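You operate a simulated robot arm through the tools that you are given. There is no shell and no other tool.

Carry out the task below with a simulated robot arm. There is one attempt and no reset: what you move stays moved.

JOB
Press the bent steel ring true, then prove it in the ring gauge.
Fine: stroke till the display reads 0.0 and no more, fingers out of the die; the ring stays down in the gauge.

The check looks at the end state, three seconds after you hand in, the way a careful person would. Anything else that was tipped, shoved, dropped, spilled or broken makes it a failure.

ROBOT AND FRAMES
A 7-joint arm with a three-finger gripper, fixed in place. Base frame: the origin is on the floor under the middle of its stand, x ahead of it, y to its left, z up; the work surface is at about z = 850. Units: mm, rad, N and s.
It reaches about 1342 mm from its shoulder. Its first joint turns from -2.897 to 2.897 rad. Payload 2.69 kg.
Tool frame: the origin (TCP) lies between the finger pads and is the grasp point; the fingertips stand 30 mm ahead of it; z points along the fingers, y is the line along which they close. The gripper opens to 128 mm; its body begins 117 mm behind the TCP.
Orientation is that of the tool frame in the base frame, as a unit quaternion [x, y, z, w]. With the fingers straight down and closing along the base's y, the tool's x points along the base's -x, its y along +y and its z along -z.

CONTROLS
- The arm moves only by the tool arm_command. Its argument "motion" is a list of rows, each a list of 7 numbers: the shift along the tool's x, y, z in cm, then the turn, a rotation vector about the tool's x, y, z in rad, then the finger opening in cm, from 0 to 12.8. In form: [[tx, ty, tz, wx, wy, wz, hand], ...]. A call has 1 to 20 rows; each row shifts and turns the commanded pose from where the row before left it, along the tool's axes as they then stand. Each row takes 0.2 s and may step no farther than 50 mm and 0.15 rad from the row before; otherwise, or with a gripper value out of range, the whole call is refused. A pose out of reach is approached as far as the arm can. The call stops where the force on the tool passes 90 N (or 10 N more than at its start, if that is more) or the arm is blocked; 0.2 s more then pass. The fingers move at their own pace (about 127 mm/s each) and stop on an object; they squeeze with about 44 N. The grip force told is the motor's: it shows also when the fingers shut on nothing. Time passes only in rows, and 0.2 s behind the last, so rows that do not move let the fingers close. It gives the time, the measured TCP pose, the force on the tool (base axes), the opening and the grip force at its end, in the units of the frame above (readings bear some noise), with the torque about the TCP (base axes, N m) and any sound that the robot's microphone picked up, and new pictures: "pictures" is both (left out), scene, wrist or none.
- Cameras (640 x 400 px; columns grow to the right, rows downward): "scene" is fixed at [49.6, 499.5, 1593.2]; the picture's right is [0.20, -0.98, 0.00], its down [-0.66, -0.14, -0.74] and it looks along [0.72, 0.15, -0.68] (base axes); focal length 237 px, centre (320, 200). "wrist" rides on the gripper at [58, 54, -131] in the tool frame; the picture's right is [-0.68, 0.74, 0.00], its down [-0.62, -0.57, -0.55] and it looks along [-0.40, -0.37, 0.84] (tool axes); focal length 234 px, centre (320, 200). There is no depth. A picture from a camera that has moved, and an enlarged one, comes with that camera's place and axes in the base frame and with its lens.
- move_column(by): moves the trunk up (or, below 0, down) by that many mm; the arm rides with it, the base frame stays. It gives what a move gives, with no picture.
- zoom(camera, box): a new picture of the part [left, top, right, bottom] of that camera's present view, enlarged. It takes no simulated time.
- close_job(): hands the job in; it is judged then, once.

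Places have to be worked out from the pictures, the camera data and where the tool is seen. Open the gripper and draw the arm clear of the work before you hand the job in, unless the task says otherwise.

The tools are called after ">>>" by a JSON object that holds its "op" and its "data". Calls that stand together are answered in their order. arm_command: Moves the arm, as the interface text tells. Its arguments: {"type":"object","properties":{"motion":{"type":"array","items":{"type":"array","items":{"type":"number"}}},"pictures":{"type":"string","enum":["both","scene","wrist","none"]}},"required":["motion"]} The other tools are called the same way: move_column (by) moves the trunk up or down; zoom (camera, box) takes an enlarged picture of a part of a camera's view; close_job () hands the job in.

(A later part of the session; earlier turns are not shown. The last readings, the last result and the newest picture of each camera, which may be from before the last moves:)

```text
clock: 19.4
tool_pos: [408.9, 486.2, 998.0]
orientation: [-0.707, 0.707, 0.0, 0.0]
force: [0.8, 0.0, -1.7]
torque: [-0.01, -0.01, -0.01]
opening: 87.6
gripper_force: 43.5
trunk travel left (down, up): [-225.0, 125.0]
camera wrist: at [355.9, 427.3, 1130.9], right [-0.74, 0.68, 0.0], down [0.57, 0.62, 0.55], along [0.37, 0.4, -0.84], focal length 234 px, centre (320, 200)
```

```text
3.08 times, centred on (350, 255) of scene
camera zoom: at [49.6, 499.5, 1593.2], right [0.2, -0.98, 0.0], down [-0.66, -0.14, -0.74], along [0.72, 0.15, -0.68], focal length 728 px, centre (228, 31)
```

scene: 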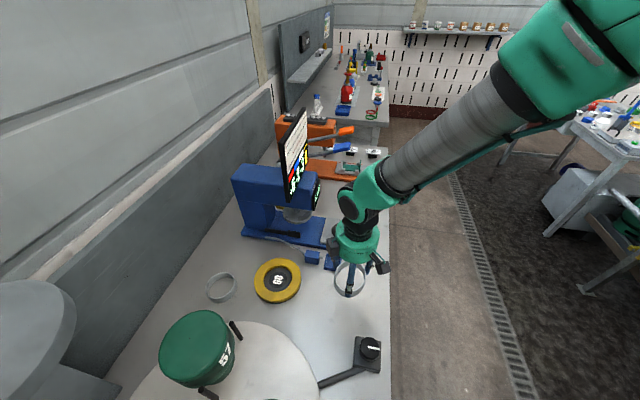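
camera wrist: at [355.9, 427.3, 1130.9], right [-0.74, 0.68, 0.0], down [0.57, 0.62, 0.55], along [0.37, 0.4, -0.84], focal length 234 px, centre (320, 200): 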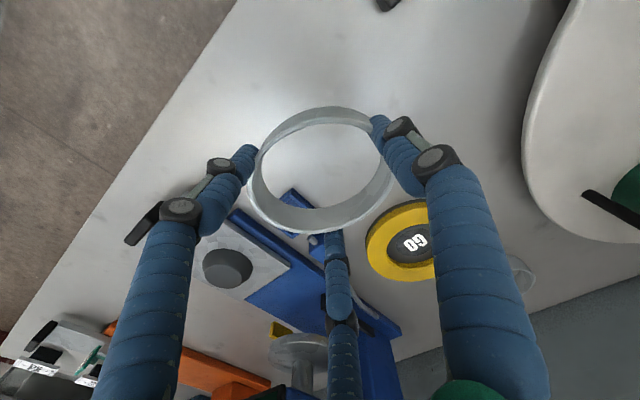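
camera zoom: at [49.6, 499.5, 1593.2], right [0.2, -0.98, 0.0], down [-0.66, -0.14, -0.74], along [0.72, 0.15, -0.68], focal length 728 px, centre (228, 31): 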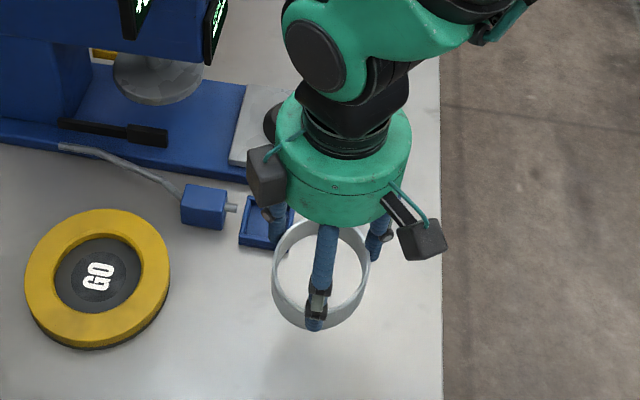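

The ring hangs level and nearly centred on the TCP. Now I zoom on the slide/cone from here to pin the cone's centre.

>>> {"op": "zoom", "data": {"camera": "wrist", "box": [180, 220, 300, 310]}}

>>> {"op": "zoom", "data": {"camera": "scene", "box": [300, 195, 390, 265]}}

```text
4.44 times, centred on (240, 265) of wrist
camera zoom: at [355.9, 427.3, 1130.9], right [-0.74, 0.68, 0.0], down [0.57, 0.62, 0.55], along [0.37, 0.4, -0.84], focal length 1041 px, centre (676, -89)
```

zoom: 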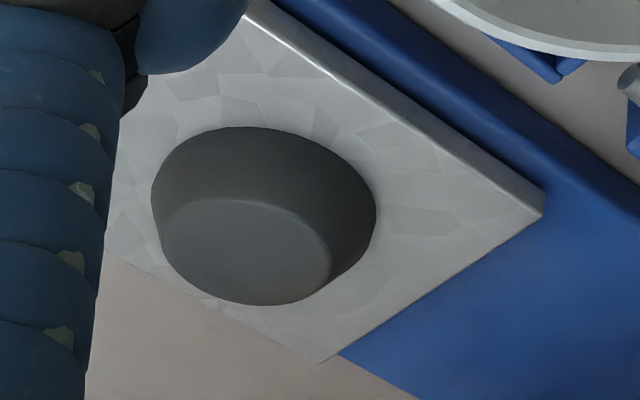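

```text
5.71 times, centred on (345, 230) of scene
camera zoom: at [49.6, 499.5, 1593.2], right [0.2, -0.98, 0.0], down [-0.66, -0.14, -0.74], along [0.72, 0.15, -0.68], focal length 1353 px, centre (177, 29)
```

zoom: 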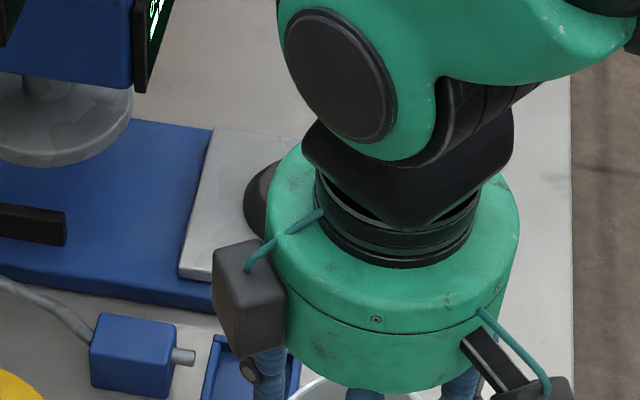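

Combining the views the cone centre is near (650, 540), slide top z≈880. I carry the ring across at safe height (ring bottom ~960) to just short of it and look.

>>> {"op": "arm_command", "data": {"motion": [[-0.65, -4.0, 0, 0, 0, 0, 7.0], [-0.65, -4.0, 0, 0, 0, 0, 7.0], [-0.65, -4.0, 0, 0, 0, 0, 7.0], [-0.65, -4.0, 0, 0, 0, 0, 7.0], [-0.65, -4.0, 0, 0, 0, 0, 7.0], [-0.65, -4.0, 0, 0, 0, 0, 7.0], [0, 0, 0, 0, 0, 0, 7.0]], "pictures": "both"}}

>>> {"op": "zoom", "data": {"camera": "wrist", "box": [200, 80, 440, 260]}}

>>> {"op": "zoom", "data": {"camera": "scene", "box": [230, 140, 400, 260]}}

```text
clock: 21.0
tool_pos: [647.7, 527.1, 998.1]
orientation: [-0.707, 0.708, 0.0, 0.0]
force: [-0.8, 0.1, -1.7]
torque: [-0.02, 0.03, 0.03]
opening: 87.5
gripper_force: 44.2
trunk travel left (down, up): [-225.0, 125.0]
camera wrist: at [595.3, 468.4, 1130.8], right [-0.74, 0.68, 0.0], down [0.57, 0.62, 0.55], along [0.37, 0.4, -0.84], focal length 234 px, centre (320, 200)
```

scene: 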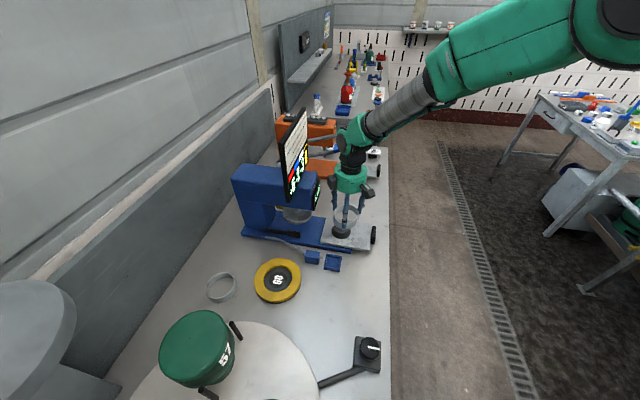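
wrist: 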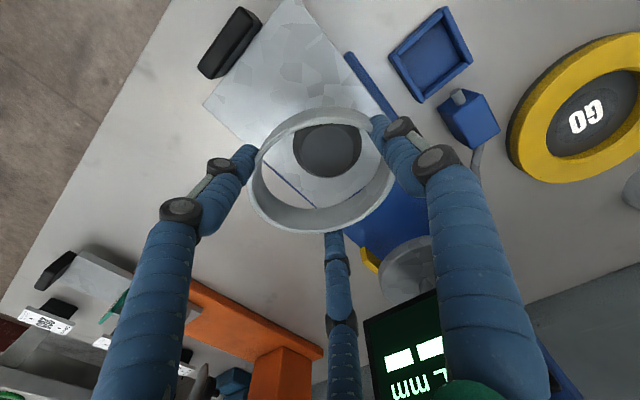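

```text
2.22 times, centred on (320, 170) of wrist
camera zoom: at [595.3, 468.4, 1130.8], right [-0.74, 0.68, 0.0], down [0.57, 0.62, 0.55], along [0.37, 0.4, -0.84], focal length 520 px, centre (320, 267)
```

zoom: 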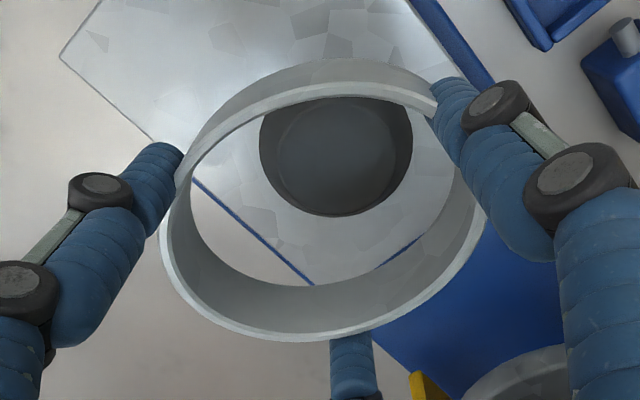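

```text
3.33 times, centred on (315, 200) of scene
camera zoom: at [49.6, 499.5, 1593.2], right [0.2, -0.98, 0.0], down [-0.66, -0.14, -0.74], along [0.72, 0.15, -0.68], focal length 789 px, centre (337, 200)
```

zoom: 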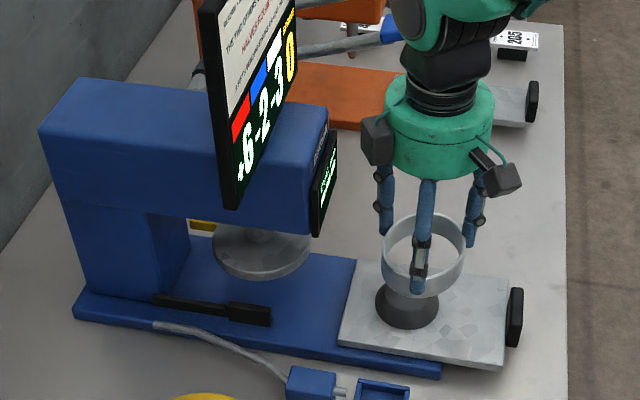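

The hand clears the display. The cone centre reads (651, 542); I shift the ring over it, turn 12° so the oval's long axis lies along x, and lower to just above the cone's top.

>>> {"op": "arm_command", "data": {"motion": [[-0.8, -0.12, 0, 0, 0, 0, 7.0], [-0.84, -0.11, 0, 0, 0, 0, 7.0], [0, 0, 0, 0, 0, -0.105, 7.0], [0, 0, 0, 0, 0, -0.105, 7.0], [0, 0, 1.5, 0, 0, 0, 7.0], [0, 0, 1.8, 0, 0, 0, 7.0], [0, 0, 0, 0, 0, 0, 7.0]], "pictures": "both"}}

>>> {"op": "zoom", "data": {"camera": "wrist", "box": [200, 80, 440, 260]}}

>>> {"op": "zoom", "data": {"camera": "scene", "box": [280, 160, 400, 260]}}

```text
clock: 22.6
tool_pos: [651.9, 542.4, 963.9]
orientation: [0.778, -0.629, 0.0, -0.001]
force: [0.6, 0.9, -2.5]
torque: [-0.01, 0.01, 0.0]
opening: 87.9
gripper_force: 43.9
trunk travel left (down, up): [-225.0, 125.0]
camera wrist: at [612.0, 474.0, 1097.4], right [-0.86, 0.51, 0.0], down [0.42, 0.72, 0.55], along [0.28, 0.47, -0.84], focal length 234 px, centre (320, 200)
```

scene: 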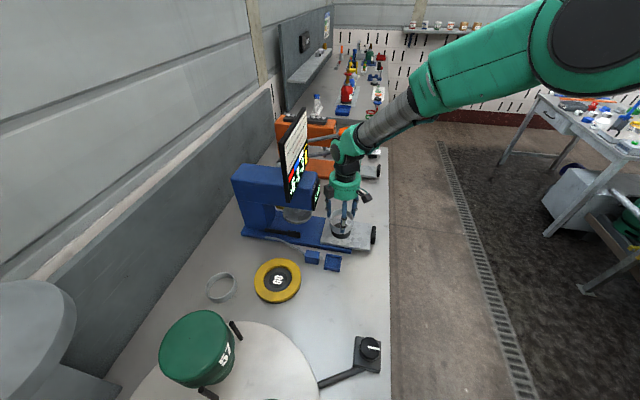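
wrist: 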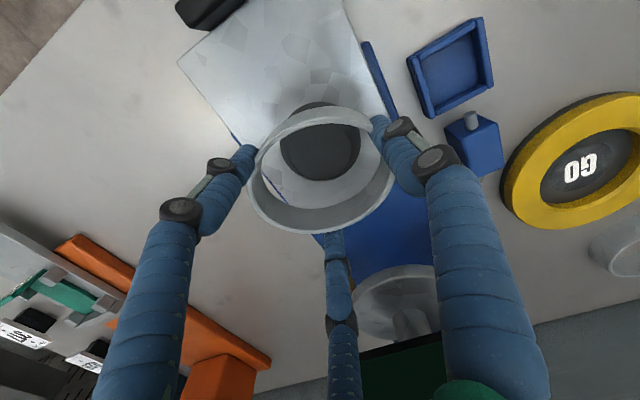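

```text
2.22 times, centred on (320, 170) of wrist
camera zoom: at [612.0, 474.0, 1097.4], right [-0.86, 0.51, 0.0], down [0.42, 0.72, 0.55], along [0.28, 0.47, -0.84], focal length 520 px, centre (320, 267)
```

zoom: 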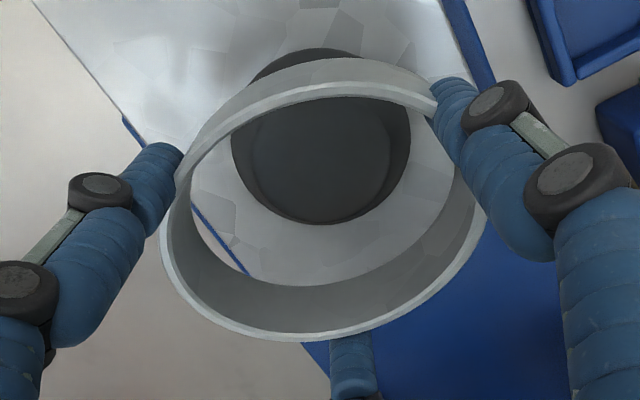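

```text
4.00 times, centred on (340, 210) of scene
camera zoom: at [49.6, 499.5, 1593.2], right [0.2, -0.98, 0.0], down [-0.66, -0.14, -0.74], along [0.72, 0.15, -0.68], focal length 947 px, centre (240, 160)
```

zoom: 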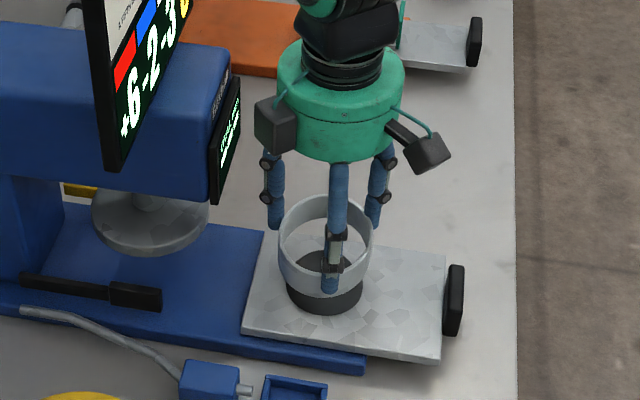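

Cone and ring agree to about 1 mm in the hand's view. I lower over the cone in small steps, watching the force.

>>> {"op": "arm_command", "data": {"motion": [[0, 0, 0.8, 0, 0, 0, 7.0], [0, 0, 0.8, 0, 0, 0, 7.0], [0, 0, 0.7, 0, 0, 0, 7.0], [0, 0, 0.7, 0, 0, 0, 7.0], [0, 0, 0, 0, 0, 0, 7.0]], "pictures": "wrist"}}

>>> {"op": "zoom", "data": {"camera": "wrist", "box": [200, 80, 440, 260]}}

```text
clock: 23.8
tool_pos: [651.4, 542.5, 934.6]
orientation: [0.777, -0.63, 0.0, -0.001]
force: [0.6, -0.4, -1.5]
torque: [-0.03, -0.04, 0.0]
opening: 87.8
gripper_force: 44.1
trunk travel left (down, up): [-225.0, 125.0]
camera wrist: at [611.5, 472.8, 1067.1], right [-0.86, 0.51, 0.0], down [0.42, 0.72, 0.55], along [0.28, 0.47, -0.84], focal length 234 px, centre (320, 200)
```

wrist: 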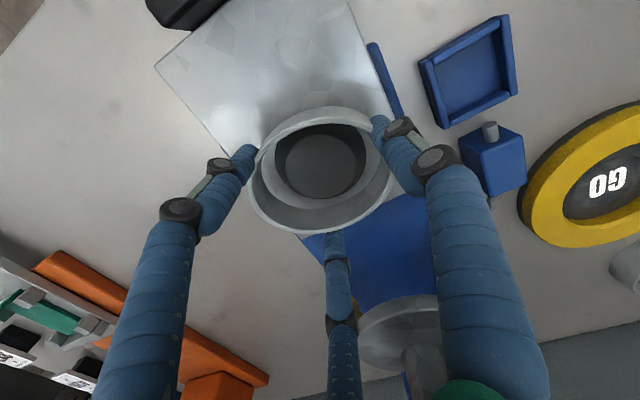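

```text
2.22 times, centred on (320, 170) of wrist
camera zoom: at [611.5, 472.8, 1067.1], right [-0.86, 0.51, 0.0], down [0.42, 0.72, 0.55], along [0.28, 0.47, -0.84], focal length 520 px, centre (320, 267)
```

zoom: 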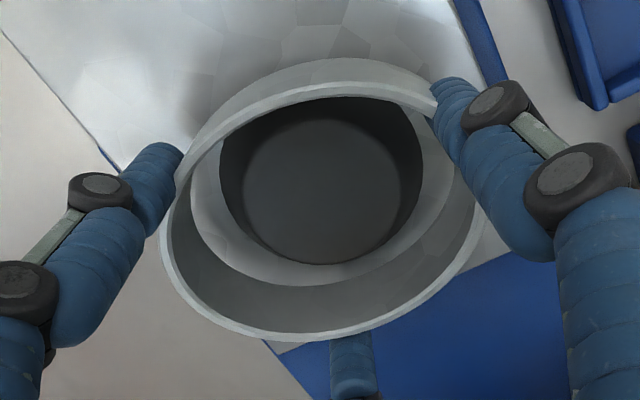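

Well centred, no contact yet. Continuing down in 3–4 mm steps.

>>> {"op": "arm_command", "data": {"motion": [[0, 0, 0.4, 0, 0, 0, 7.0], [0, 0, 0.4, 0, 0, 0, 7.0], [0, 0, 0.3, 0, 0, 0, 7.0], [0, 0, 0, 0, 0, 0, 7.0]], "pictures": "wrist"}}

>>> {"op": "zoom", "data": {"camera": "wrist", "box": [200, 80, 440, 260]}}

>>> {"op": "zoom", "data": {"camera": "scene", "box": [310, 190, 390, 260]}}

```text
clock: 24.8
tool_pos: [651.3, 543.7, 922.6]
orientation: [0.777, -0.629, 0.001, 0.0]
force: [0.4, 0.5, -2.2]
torque: [-0.03, -0.01, 0.04]
opening: 87.7
gripper_force: 43.9
trunk travel left (down, up): [-225.0, 125.0]
camera wrist: at [611.4, 473.0, 1056.1], right [-0.86, 0.51, 0.0], down [0.43, 0.72, 0.55], along [0.28, 0.47, -0.84], focal length 234 px, centre (320, 200)
```

wrist: 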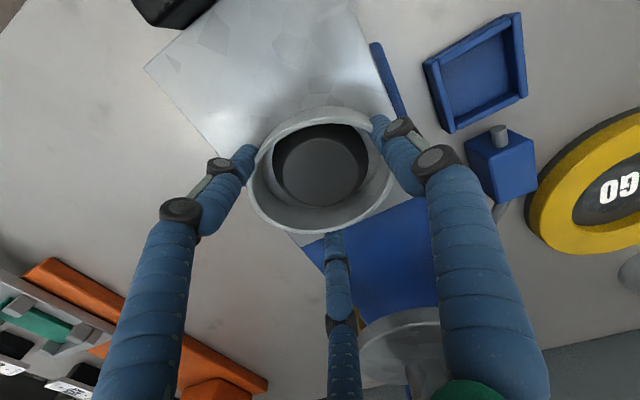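

```text
2.22 times, centred on (320, 170) of wrist
camera zoom: at [611.4, 473.0, 1056.1], right [-0.86, 0.51, 0.0], down [0.43, 0.72, 0.55], along [0.28, 0.47, -0.84], focal length 520 px, centre (320, 267)
```

zoom: 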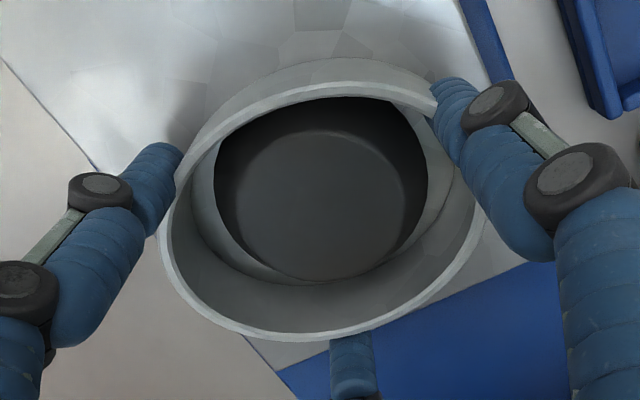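

```text
5.71 times, centred on (350, 225) of scene
camera zoom: at [49.6, 499.5, 1593.2], right [0.2, -0.98, 0.0], down [-0.66, -0.14, -0.74], along [0.72, 0.15, -0.68], focal length 1353 px, centre (149, 57)
```

zoom: 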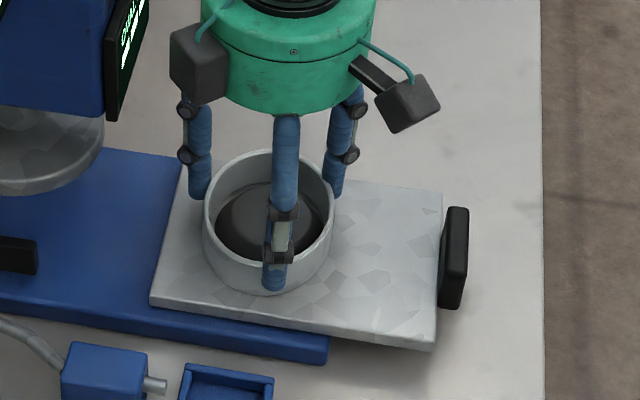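

>>> {"op": "arm_command", "data": {"motion": [[0, 0, 0.15, 0, 0, 0, 7.0], [0, 0, 0.15, 0, 0, 0, 7.0]], "pictures": "none"}}

```text
clock: 25.4
tool_pos: [652.1, 542.0, 922.2]
orientation: [0.777, -0.63, -0.001, -0.001]
force: [-1.4, -1.7, 15.9]
torque: [-0.53, 0.63, 0.04]
opening: 87.7
gripper_force: 44.2
trunk travel left (down, up): [-225.0, 125.0]
```

Contact at TCP z≈922 with 16 N, so the ring is on the slide plate. I release and look before lifting away.

>>> {"op": "arm_command", "data": {"motion": [[0, 0, 0, 0, 0, 0, 9.2], [0, 0, 0, 0, 0, 0, 10.5], [0, 0, 0, 0, 0, 0, 11.6], [0, 0, 0, 0, 0, 0, 11.6]], "pictures": "wrist"}}

>>> {"op": "zoom", "data": {"camera": "wrist", "box": [200, 80, 440, 260]}}

```text
clock: 26.4
tool_pos: [650.0, 542.1, 920.3]
orientation: [0.777, -0.63, 0.0, 0.0]
force: [-0.5, 0.5, 0.4]
torque: [-0.02, 0.02, 0.05]
opening: 116.1
gripper_force: 0.0
trunk travel left (down, up): [-225.0, 125.0]
camera wrist: at [611.3, 473.1, 1052.8], right [-0.86, 0.51, 0.0], down [0.43, 0.72, 0.55], along [0.28, 0.47, -0.84], focal length 234 px, centre (320, 200)
```

wrist: 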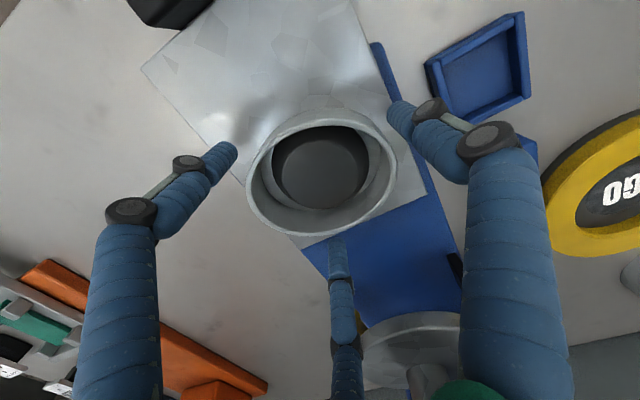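

```text
2.22 times, centred on (320, 170) of wrist
camera zoom: at [611.3, 473.1, 1052.8], right [-0.86, 0.51, 0.0], down [0.43, 0.72, 0.55], along [0.28, 0.47, -0.84], focal length 520 px, centre (320, 267)
```

zoom: 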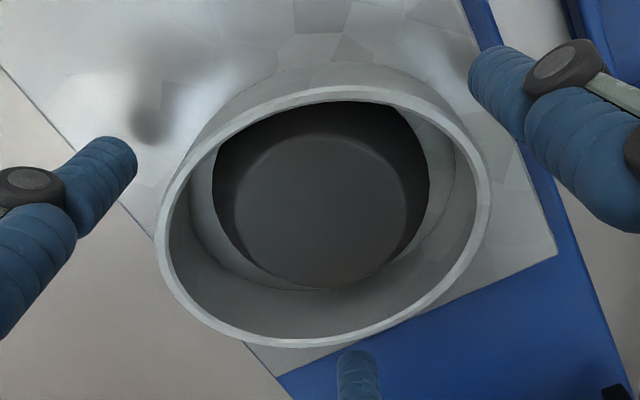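

The ring sits flat around the cone and is free of the fingers. I lift straight up and view it.

>>> {"op": "arm_command", "data": {"motion": [[0, 0, -2, 0, 0, 0, 11.8], [0, 0, -3, 0, 0, 0, 11.8], [0, 0, -3.5, 0, 0, 0, 11.8], [0, 0, -3.5, 0, 0, 0, 11.8], [0, 0, 0, 0, 0, 0, 11.8]], "pictures": "both"}}

>>> {"op": "zoom", "data": {"camera": "wrist", "box": [240, 80, 400, 200]}}

>>> {"op": "zoom", "data": {"camera": "scene", "box": [230, 160, 390, 260]}}

```text
clock: 27.6
tool_pos: [652.7, 542.6, 1042.0]
orientation: [0.777, -0.629, 0.0, -0.001]
force: [0.6, -0.2, 1.1]
torque: [0.02, -0.02, 0.03]
opening: 118.0
gripper_force: 0.1
trunk travel left (down, up): [-225.0, 125.0]
camera wrist: at [612.6, 473.2, 1174.4], right [-0.86, 0.51, 0.0], down [0.42, 0.72, 0.55], along [0.28, 0.47, -0.84], focal length 234 px, centre (320, 200)
```

scene: 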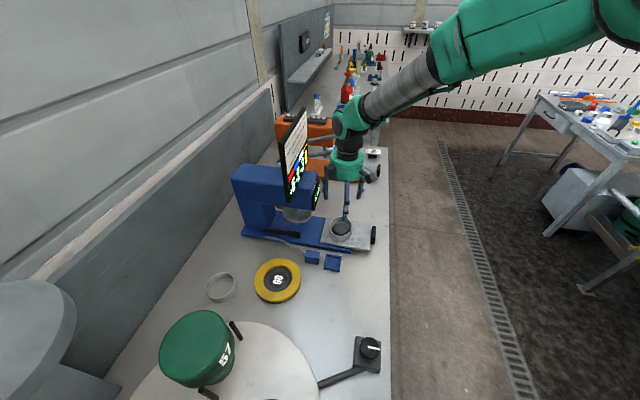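
wrist: 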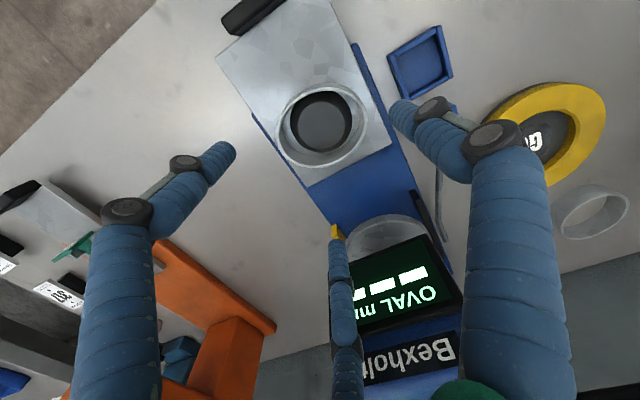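

```text
3.33 times, centred on (320, 140) of wrist
camera zoom: at [612.6, 473.2, 1174.4], right [-0.86, 0.51, 0.0], down [0.42, 0.72, 0.55], along [0.28, 0.47, -0.84], focal length 781 px, centre (320, 400)
```

zoom: 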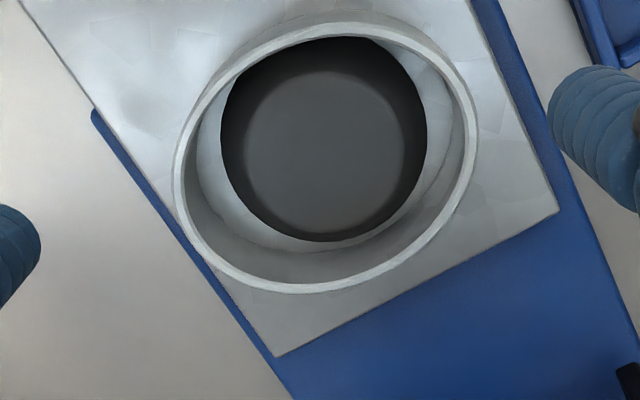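

```text
4.00 times, centred on (310, 210) of scene
camera zoom: at [49.6, 499.5, 1593.2], right [0.2, -0.98, 0.0], down [-0.66, -0.14, -0.74], along [0.72, 0.15, -0.68], focal length 947 px, centre (360, 160)
```

zoom: 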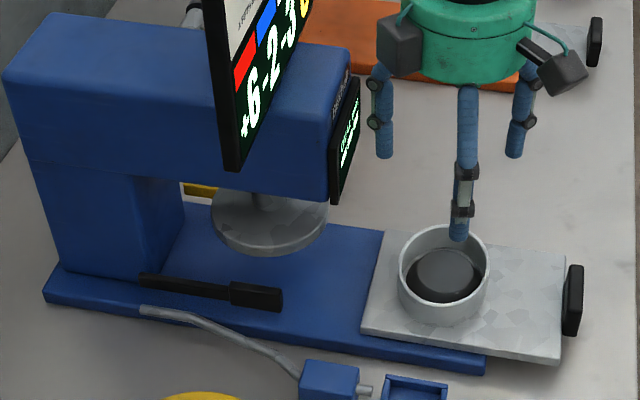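

The ring is concentric with the cone within ~1 mm, its long axis along x. Now I back off toward −y with closed fingers, to come down in front of the slide's black handle (~(652, 415), z≈885) and push the slide home.

>>> {"op": "arm_command", "data": {"motion": [[4.2, 0.9, 0, 0, 0, 0, 11.8], [4.2, 0.9, 0, 0, 0, 0, 6], [4.2, 0.9, 0, 0, 0, 0, 0], [4.2, 0.9, 0, 0, 0, 0, 0], [0, 0, 3.5, 0, 0, 0, 0], [0, 0, 3.5, 0, 0, 0, 0], [0, 0, 0, 0, 0, 0, 0]], "pictures": "both"}}

>>> {"op": "zoom", "data": {"camera": "scene", "box": [310, 170, 410, 260]}}

>>> {"op": "zoom", "data": {"camera": "wrist", "box": [200, 80, 440, 300]}}

```text
clock: 29.2
tool_pos: [651.5, 368.8, 971.4]
orientation: [0.777, -0.63, 0.0, 0.0]
force: [-0.1, 0.5, -0.3]
torque: [-0.04, 0.0, 0.0]
opening: 2.1
gripper_force: 31.5
trunk travel left (down, up): [-225.0, 125.0]
camera wrist: at [611.2, 300.3, 1103.9], right [-0.86, 0.51, 0.0], down [0.42, 0.72, 0.55], along [0.28, 0.47, -0.84], focal length 234 px, centre (320, 200)
```

scene: 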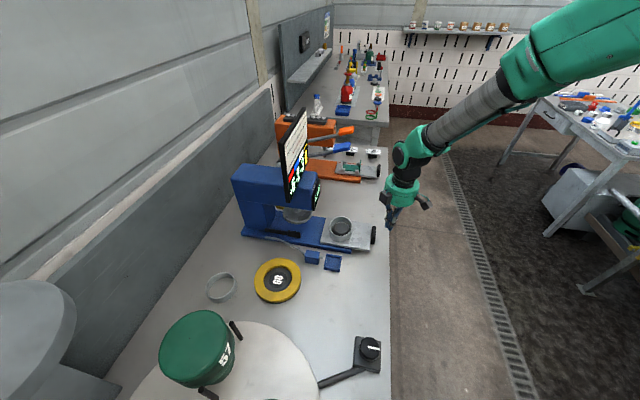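
wrist: 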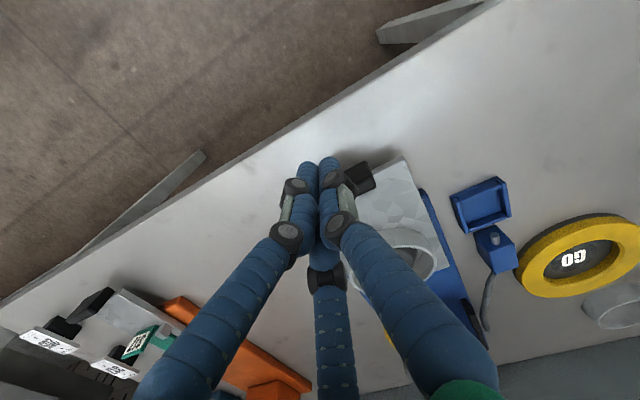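

```text
4.44 times, centred on (360, 215) of scene
camera zoom: at [49.6, 499.5, 1593.2], right [0.2, -0.98, 0.0], down [-0.66, -0.14, -0.74], along [0.72, 0.15, -0.68], focal length 1052 px, centre (142, 133)
```

zoom: 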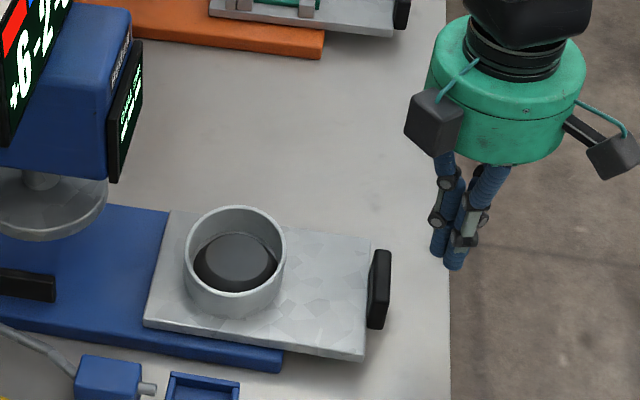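

```text
1.82 times, centred on (320, 190) of wrist
camera zoom: at [611.2, 300.3, 1103.9], right [-0.86, 0.51, 0.0], down [0.42, 0.72, 0.55], along [0.28, 0.47, -0.84], focal length 426 px, centre (320, 218)
```

zoom: 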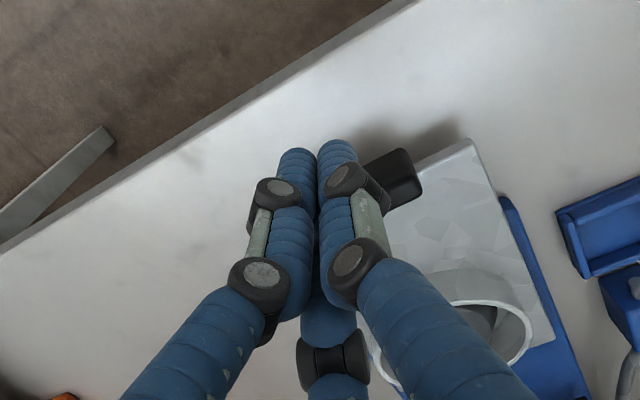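

Fingers are closed and about 18 mm clear of the handle. I lower the tips to z≈865.

>>> {"op": "arm_command", "data": {"motion": [[0, 0, 3.5, 0, 0, 0, 0], [0, 0, 3.0, 0, 0, 0, 0], [0, 0, 1.1, 0, 0, 0, 0], [0, 0, 0, 0, 0, 0, 0]], "pictures": "both"}}

>>> {"op": "zoom", "data": {"camera": "scene", "box": [310, 170, 410, 260]}}

>>> {"op": "zoom", "data": {"camera": "wrist", "box": [260, 100, 480, 300]}}

```text
clock: 30.2
tool_pos: [649.5, 369.6, 896.1]
orientation: [0.777, -0.629, 0.0, 0.001]
force: [0.4, 0.4, -1.1]
torque: [0.02, 0.03, 0.02]
opening: 2.2
gripper_force: 31.1
trunk travel left (down, up): [-225.0, 125.0]
camera wrist: at [610.3, 300.9, 1027.4], right [-0.86, 0.51, 0.0], down [0.42, 0.72, 0.55], along [0.28, 0.47, -0.84], focal length 234 px, centre (320, 200)
```

scene: 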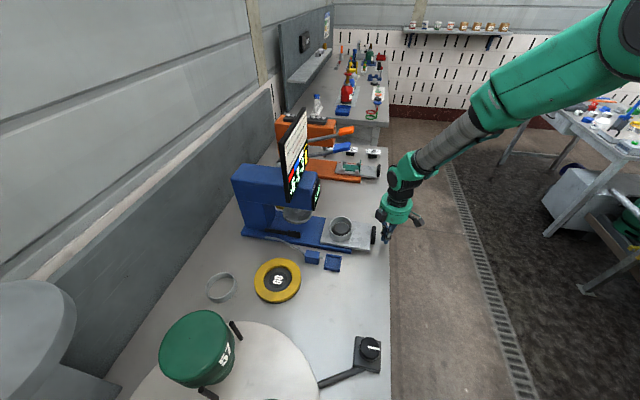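
wrist: 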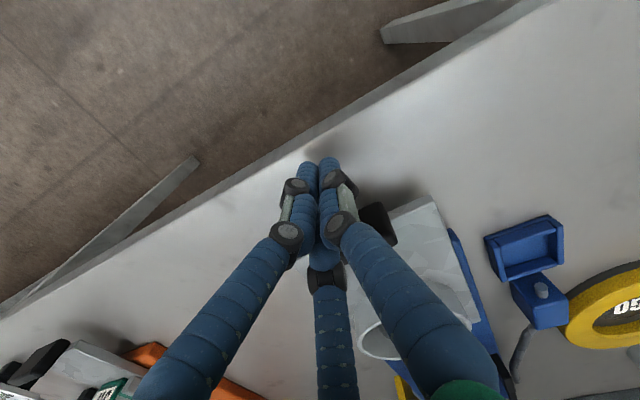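

```text
4.44 times, centred on (360, 215) of scene
camera zoom: at [49.6, 499.5, 1593.2], right [0.2, -0.98, 0.0], down [-0.66, -0.14, -0.74], along [0.72, 0.15, -0.68], focal length 1052 px, centre (142, 133)
```

zoom: 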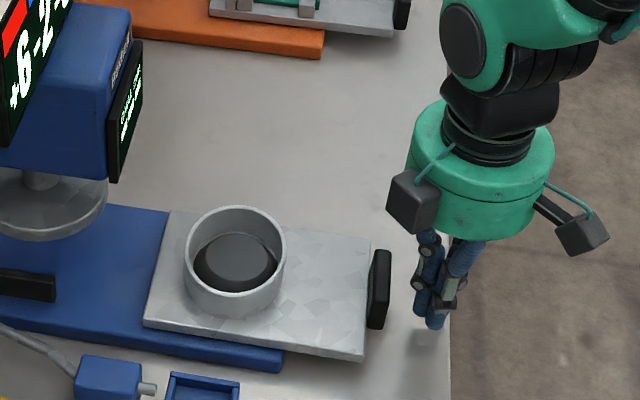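

```text
2.00 times, centred on (370, 200) of wrist
camera zoom: at [610.3, 300.9, 1027.4], right [-0.86, 0.51, 0.0], down [0.42, 0.72, 0.55], along [0.28, 0.47, -0.84], focal length 468 px, centre (220, 200)
```

zoom: 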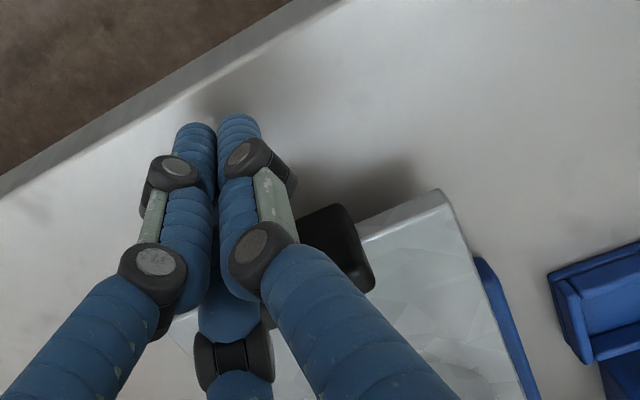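

I push gently along +y in 8 mm steps and watch force and picture.

>>> {"op": "arm_command", "data": {"motion": [[-0.78, -0.167, 0, 0, 0, 0, 0], [-0.78, -0.167, 0, 0, 0, 0, 0], [-0.78, -0.167, 0, 0, 0, 0, 0], [-0.78, -0.167, 0, 0, 0, 0, 0], [-0.78, -0.167, 0, 0, 0, 0, 0], [-0.78, -0.167, 0, 0, 0, 0, 0]], "pictures": "scene"}}

>>> {"op": "zoom", "data": {"camera": "scene", "box": [290, 170, 400, 260]}}

```text
clock: 31.6
tool_pos: [652.0, 418.8, 895.5]
orientation: [0.777, -0.63, 0.0, 0.0]
force: [0.4, 0.3, 0.2]
torque: [0.01, 0.0, 0.01]
opening: 1.9
gripper_force: 31.4
trunk travel left (down, up): [-225.0, 125.0]
```

scene: 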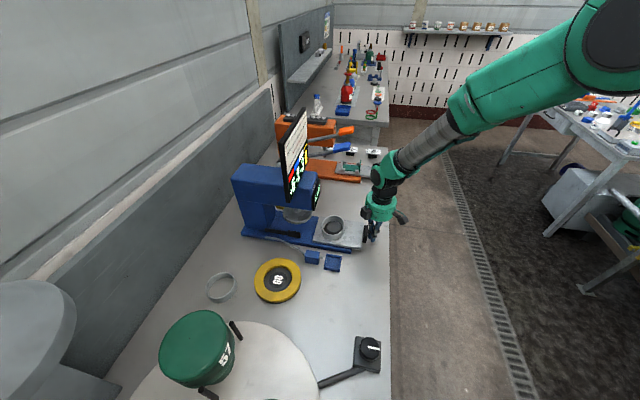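

```text
4.44 times, centred on (345, 215) of scene
camera zoom: at [49.6, 499.5, 1593.2], right [0.2, -0.98, 0.0], down [-0.66, -0.14, -0.74], along [0.72, 0.15, -0.68], focal length 1052 px, centre (209, 133)
```

zoom: 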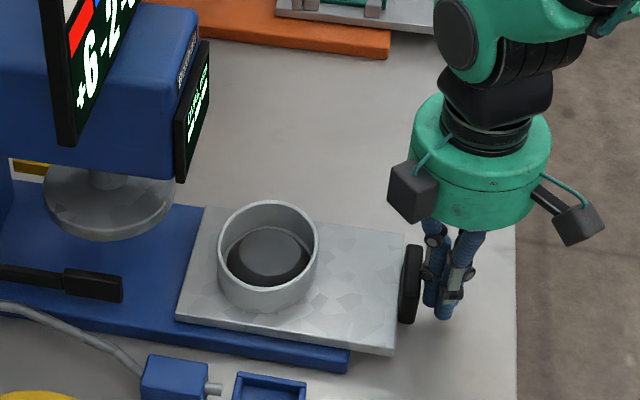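

The slide moves freely. To keep the hand body clear of the display further in, I back off 10 mm and tilt the hand so the fingers point forward-down (body leaning back towards −y).

>>> {"op": "arm_command", "data": {"motion": [[0.98, 0.21, 0, 0, 0, 0, 0], [0.49, 0.1, 0, 0.0291, -0.1369, 0, 0], [0, 0, 0, 0.0291, -0.1369, 0, 0], [0, 0, 0, 0.0291, -0.1369, 0, 0], [0, 0, 0, 0, 0, 0, 0]], "pictures": "both"}}

>>> {"op": "zoom", "data": {"camera": "scene", "box": [290, 170, 400, 260]}}

```text
clock: 32.8
tool_pos: [651.1, 403.9, 895.0]
orientation: [0.761, -0.615, -0.131, -0.162]
force: [1.0, 0.3, -0.6]
torque: [0.04, -0.03, 0.0]
opening: 2.1
gripper_force: 31.2
trunk travel left (down, up): [-225.0, 125.0]
camera wrist: at [611.5, 287.1, 987.7], right [-0.86, 0.46, 0.21], down [0.43, 0.43, 0.79], along [0.28, 0.77, -0.57], focal length 234 px, centre (320, 200)
```

scene: 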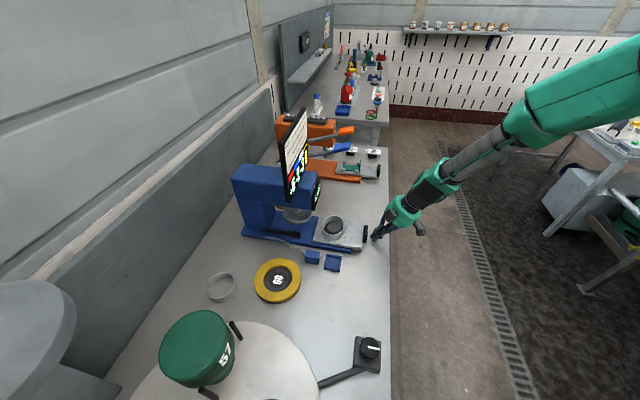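
wrist: 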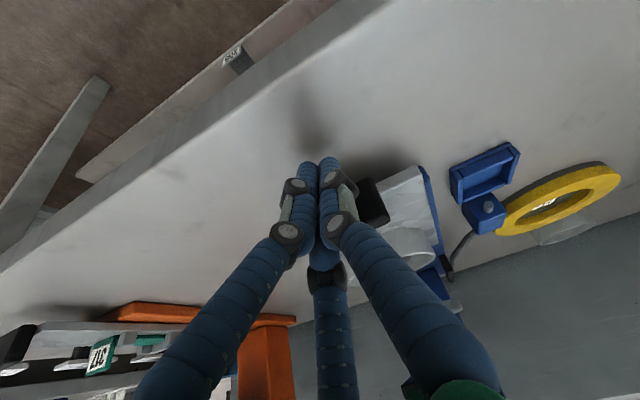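

```text
4.44 times, centred on (345, 215) of scene
camera zoom: at [49.6, 499.5, 1593.2], right [0.2, -0.98, 0.0], down [-0.66, -0.14, -0.74], along [0.72, 0.15, -0.68], focal length 1052 px, centre (209, 133)
```

zoom: 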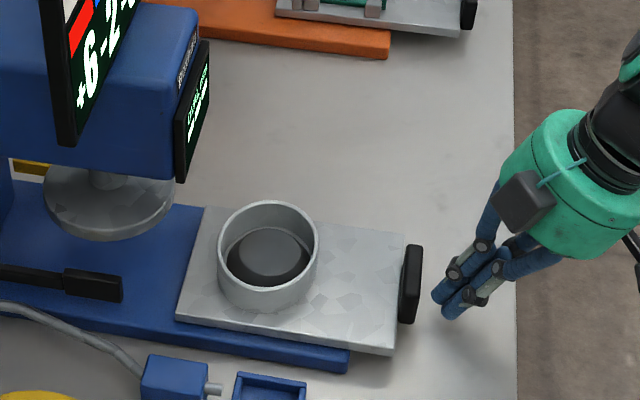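

Now pushing on along +y (8 mm steps).

>>> {"op": "arm_command", "data": {"motion": [[-0.714, -0.152, 0.326, 0, 0, 0, 0], [-0.714, -0.152, 0.326, 0, 0, 0, 0], [-0.714, -0.152, 0.326, 0, 0, 0, 0], [-0.714, -0.152, 0.326, 0, 0, 0, 0], [-0.714, -0.152, 0.326, 0, 0, 0, 0], [-0.714, -0.152, 0.326, 0, 0, 0, 0], [-0.714, -0.152, 0.326, 0, 0, 0, 0], [-0.714, -0.152, 0.326, 0, 0, 0, 0]], "pictures": "both"}}

>>> {"op": "zoom", "data": {"camera": "scene", "box": [250, 160, 380, 260]}}

```text
clock: 34.6
tool_pos: [649.6, 467.3, 894.6]
orientation: [0.76, -0.615, -0.131, -0.162]
force: [-0.3, -0.1, 0.8]
torque: [-0.02, 0.0, -0.03]
opening: 2.3
gripper_force: 31.3
trunk travel left (down, up): [-225.0, 125.0]
camera wrist: at [610.8, 350.7, 987.9], right [-0.86, 0.46, 0.21], down [0.43, 0.43, 0.79], along [0.28, 0.77, -0.57], focal length 234 px, centre (320, 200)
```

scene: 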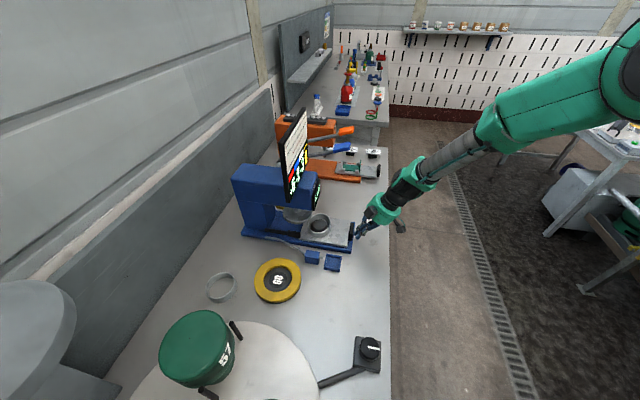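
wrist: 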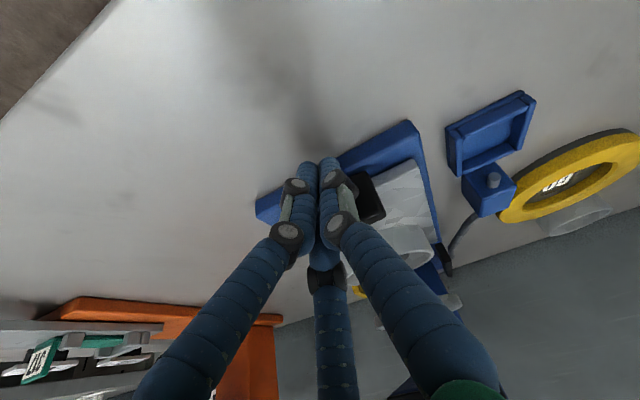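

```text
4.00 times, centred on (315, 210) of scene
camera zoom: at [49.6, 499.5, 1593.2], right [0.2, -0.98, 0.0], down [-0.66, -0.14, -0.74], along [0.72, 0.15, -0.68], focal length 947 px, centre (340, 160)
```

zoom: 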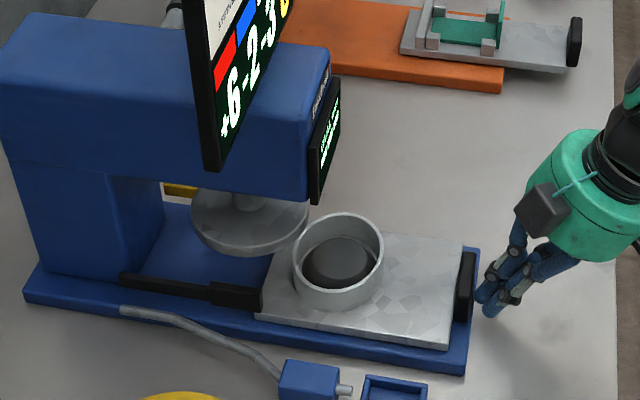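

The slide and ring move cleanly toward the ram (cone now at y≈626). I continue, watching force for the end stop.

>>> {"op": "arm_command", "data": {"motion": [[-0.714, -0.152, 0.326, 0, 0, 0, 0], [-0.714, -0.152, 0.326, 0, 0, 0, 0], [-0.714, -0.152, 0.326, 0, 0, 0, 0], [-0.714, -0.152, 0.326, 0, 0, 0, 0], [-0.714, -0.152, 0.326, 0, 0, 0, 0], [-0.714, -0.152, 0.326, 0, 0, 0, 0]], "pictures": "both"}}

>>> {"op": "zoom", "data": {"camera": "scene", "box": [250, 160, 380, 260]}}

```text
clock: 35.5
tool_pos: [650.0, 483.8, 896.4]
orientation: [0.76, -0.616, -0.131, -0.162]
force: [-13.5, -29.2, 29.1]
torque: [-0.55, 0.26, 0.36]
opening: 1.9
gripper_force: 31.5
trunk travel left (down, up): [-225.0, 125.0]
stopped in row 4: the force on the tool passed its limit at 106 N (the readings are from after the stop); the commanded pose is now the measured one
camera wrist: at [611.0, 367.1, 989.3], right [-0.86, 0.47, 0.21], down [0.42, 0.43, 0.79], along [0.28, 0.77, -0.57], focal length 234 px, centre (320, 200)
```

scene: 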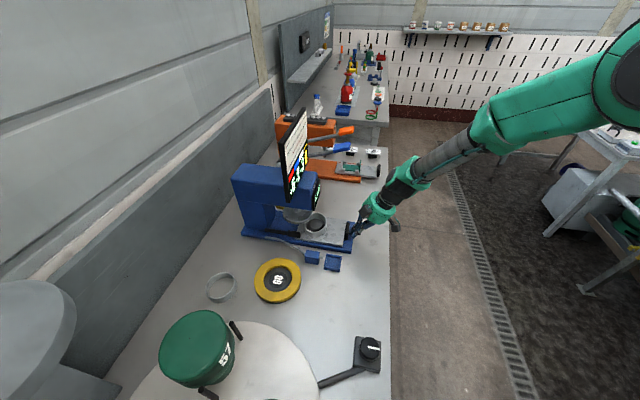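
wrist: 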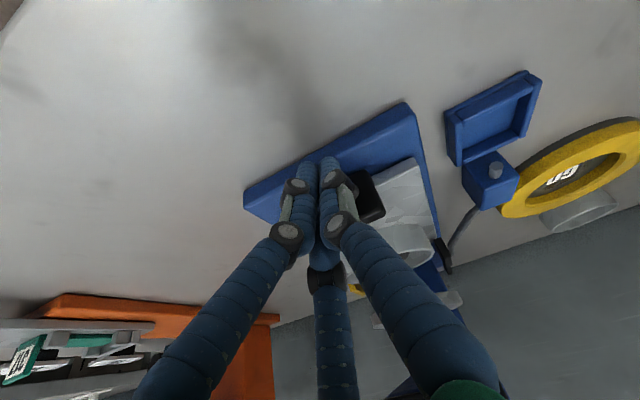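

```text
4.00 times, centred on (315, 210) of scene
camera zoom: at [49.6, 499.5, 1593.2], right [0.2, -0.98, 0.0], down [-0.66, -0.14, -0.74], along [0.72, 0.15, -0.68], focal length 947 px, centre (340, 160)
```

zoom: 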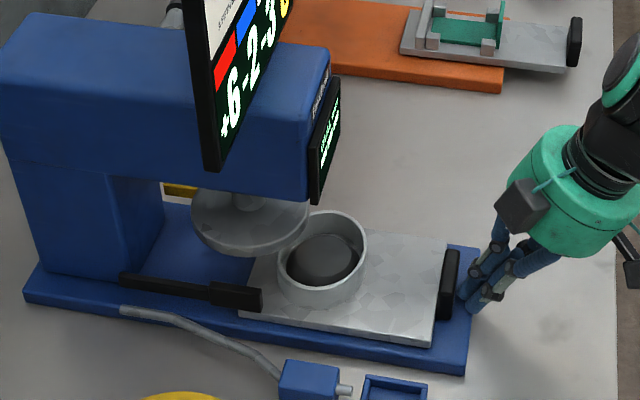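

The push stopped at 106 N: my fingertips (z≈867) ran onto the front edge of the blue base, not the slide. I back off, raise 15 mm so the tips clear the base, and check.

>>> {"op": "arm_command", "data": {"motion": [[0.536, 0.114, -0.245, 0, 0, 0, 0], [-0.3, -0.064, -0.685, 0, 0, 0, 0], [-0.3, -0.064, -0.685, 0, 0, 0, 0], [0, 0, 0, 0, 0, 0, 0]], "pictures": "both"}}

>>> {"op": "zoom", "data": {"camera": "scene", "box": [250, 160, 380, 260]}}

>>> {"op": "zoom", "data": {"camera": "wrist", "box": [230, 80, 470, 300]}}

```text
clock: 36.5
tool_pos: [651.3, 480.0, 908.2]
orientation: [0.76, -0.616, -0.13, -0.161]
force: [0.6, -0.1, 0.4]
torque: [0.01, 0.05, -0.01]
opening: 2.2
gripper_force: 31.4
trunk travel left (down, up): [-225.0, 125.0]
camera wrist: at [612.1, 364.1, 1001.6], right [-0.86, 0.47, 0.21], down [0.43, 0.44, 0.79], along [0.28, 0.77, -0.57], focal length 234 px, centre (320, 200)
```

scene: 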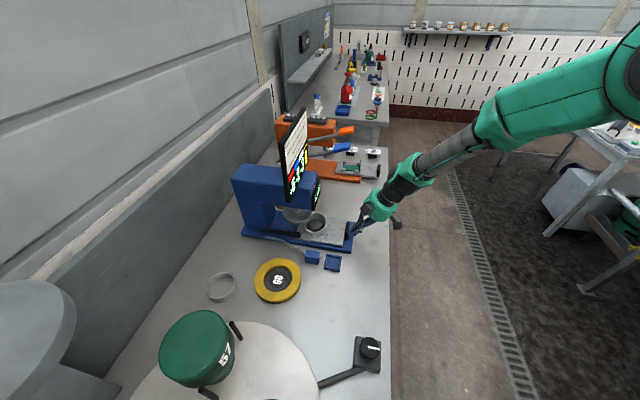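
wrist: 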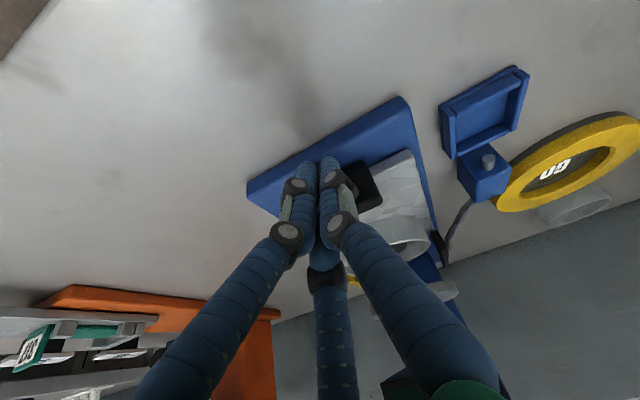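

```text
4.00 times, centred on (315, 210) of scene
camera zoom: at [49.6, 499.5, 1593.2], right [0.2, -0.98, 0.0], down [-0.66, -0.14, -0.74], along [0.72, 0.15, -0.68], focal length 947 px, centre (340, 160)
```

zoom: 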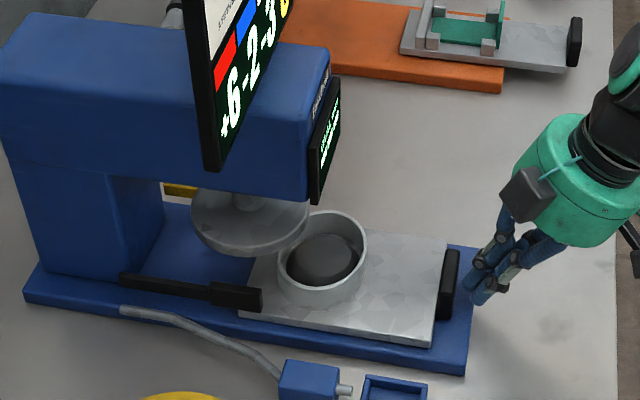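

```text
1.82 times, centred on (350, 190) of wrist
camera zoom: at [612.1, 364.1, 1001.6], right [-0.86, 0.47, 0.21], down [0.43, 0.44, 0.79], along [0.28, 0.77, -0.57], focal length 426 px, centre (266, 218)
```

zoom: 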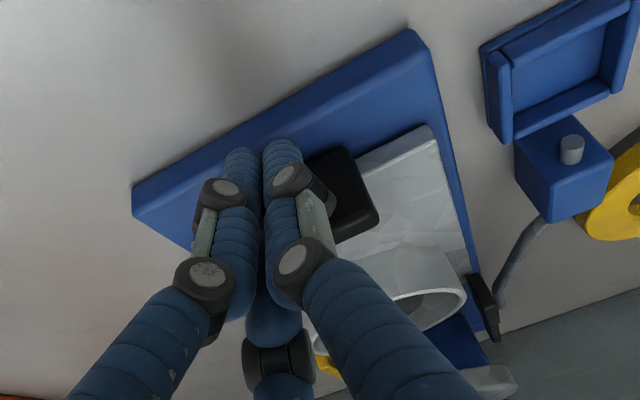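

>>> {"op": "arm_command", "data": {"motion": [[-0.447, -0.095, 0.204, 0, 0, 0, 0], [-0.447, -0.095, 0.204, 0, 0, 0, 0], [-0.447, -0.095, 0.204, 0, 0, 0, 0], [-0.447, -0.095, 0.204, 0, 0, 0, 0], [-0.447, -0.095, 0.204, 0, 0, 0, 0], [-0.447, -0.095, 0.204, 0, 0, 0, 0], [-0.447, -0.095, 0.204, 0, 0, 0, 0]], "pictures": "scene"}}

>>> {"op": "zoom", "data": {"camera": "scene", "box": [250, 160, 380, 260]}}

```text
clock: 38.1
tool_pos: [650.0, 514.8, 908.1]
orientation: [0.761, -0.616, -0.13, -0.16]
force: [-0.1, 0.0, 0.3]
torque: [0.04, 0.02, 0.06]
opening: 2.3
gripper_force: 31.7
trunk travel left (down, up): [-225.0, 125.0]
```

scene: 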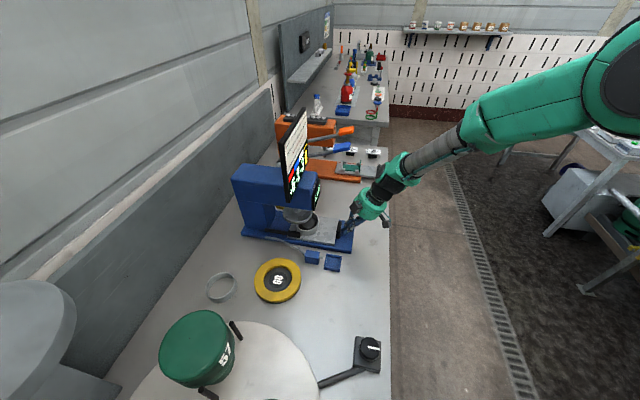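

```text
4.00 times, centred on (315, 210) of scene
camera zoom: at [49.6, 499.5, 1593.2], right [0.2, -0.98, 0.0], down [-0.66, -0.14, -0.74], along [0.72, 0.15, -0.68], focal length 947 px, centre (340, 160)
```

zoom: 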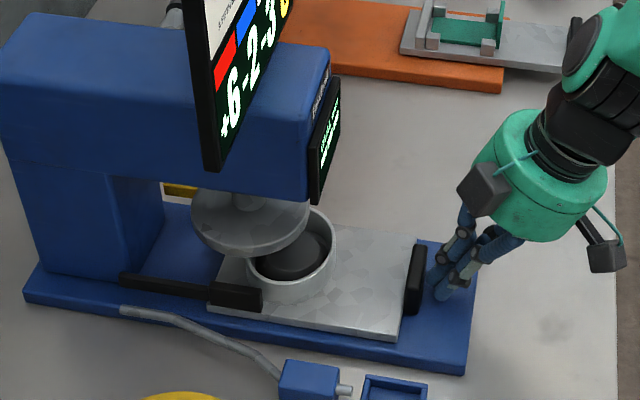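

The ring slides under the ram with no contact; about 35 mm to go. Continuing in 5 mm steps.

>>> {"op": "arm_command", "data": {"motion": [[-0.447, -0.095, 0.204, 0, 0, 0, 0], [-0.447, -0.095, 0.204, 0, 0, 0, 0], [-0.447, -0.095, 0.204, 0, 0, 0, 0], [-0.447, -0.095, 0.204, 0, 0, 0, 0], [-0.447, -0.095, 0.204, 0, 0, 0, 0]], "pictures": "scene"}}

>>> {"op": "zoom", "data": {"camera": "scene", "box": [250, 160, 380, 260]}}

```text
clock: 39.3
tool_pos: [649.8, 540.5, 907.3]
orientation: [0.76, -0.616, -0.13, -0.16]
force: [-0.8, 0.8, 0.3]
torque: [0.02, 0.02, 0.01]
opening: 2.1
gripper_force: 31.3
trunk travel left (down, up): [-225.0, 125.0]
```

scene: 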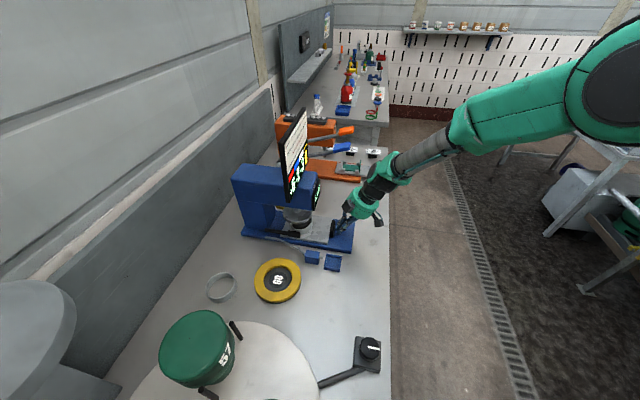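

```text
4.00 times, centred on (315, 210) of scene
camera zoom: at [49.6, 499.5, 1593.2], right [0.2, -0.98, 0.0], down [-0.66, -0.14, -0.74], along [0.72, 0.15, -0.68], focal length 947 px, centre (340, 160)
```

zoom: 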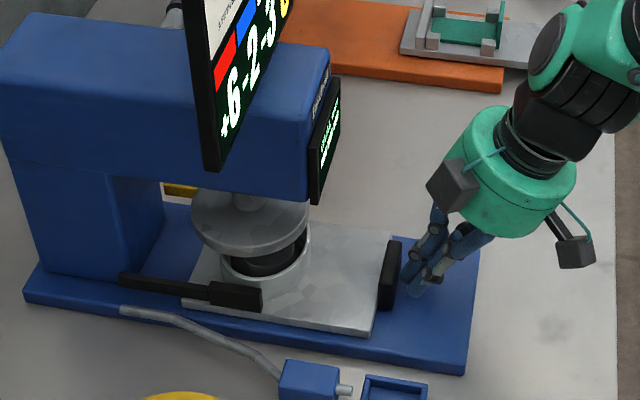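

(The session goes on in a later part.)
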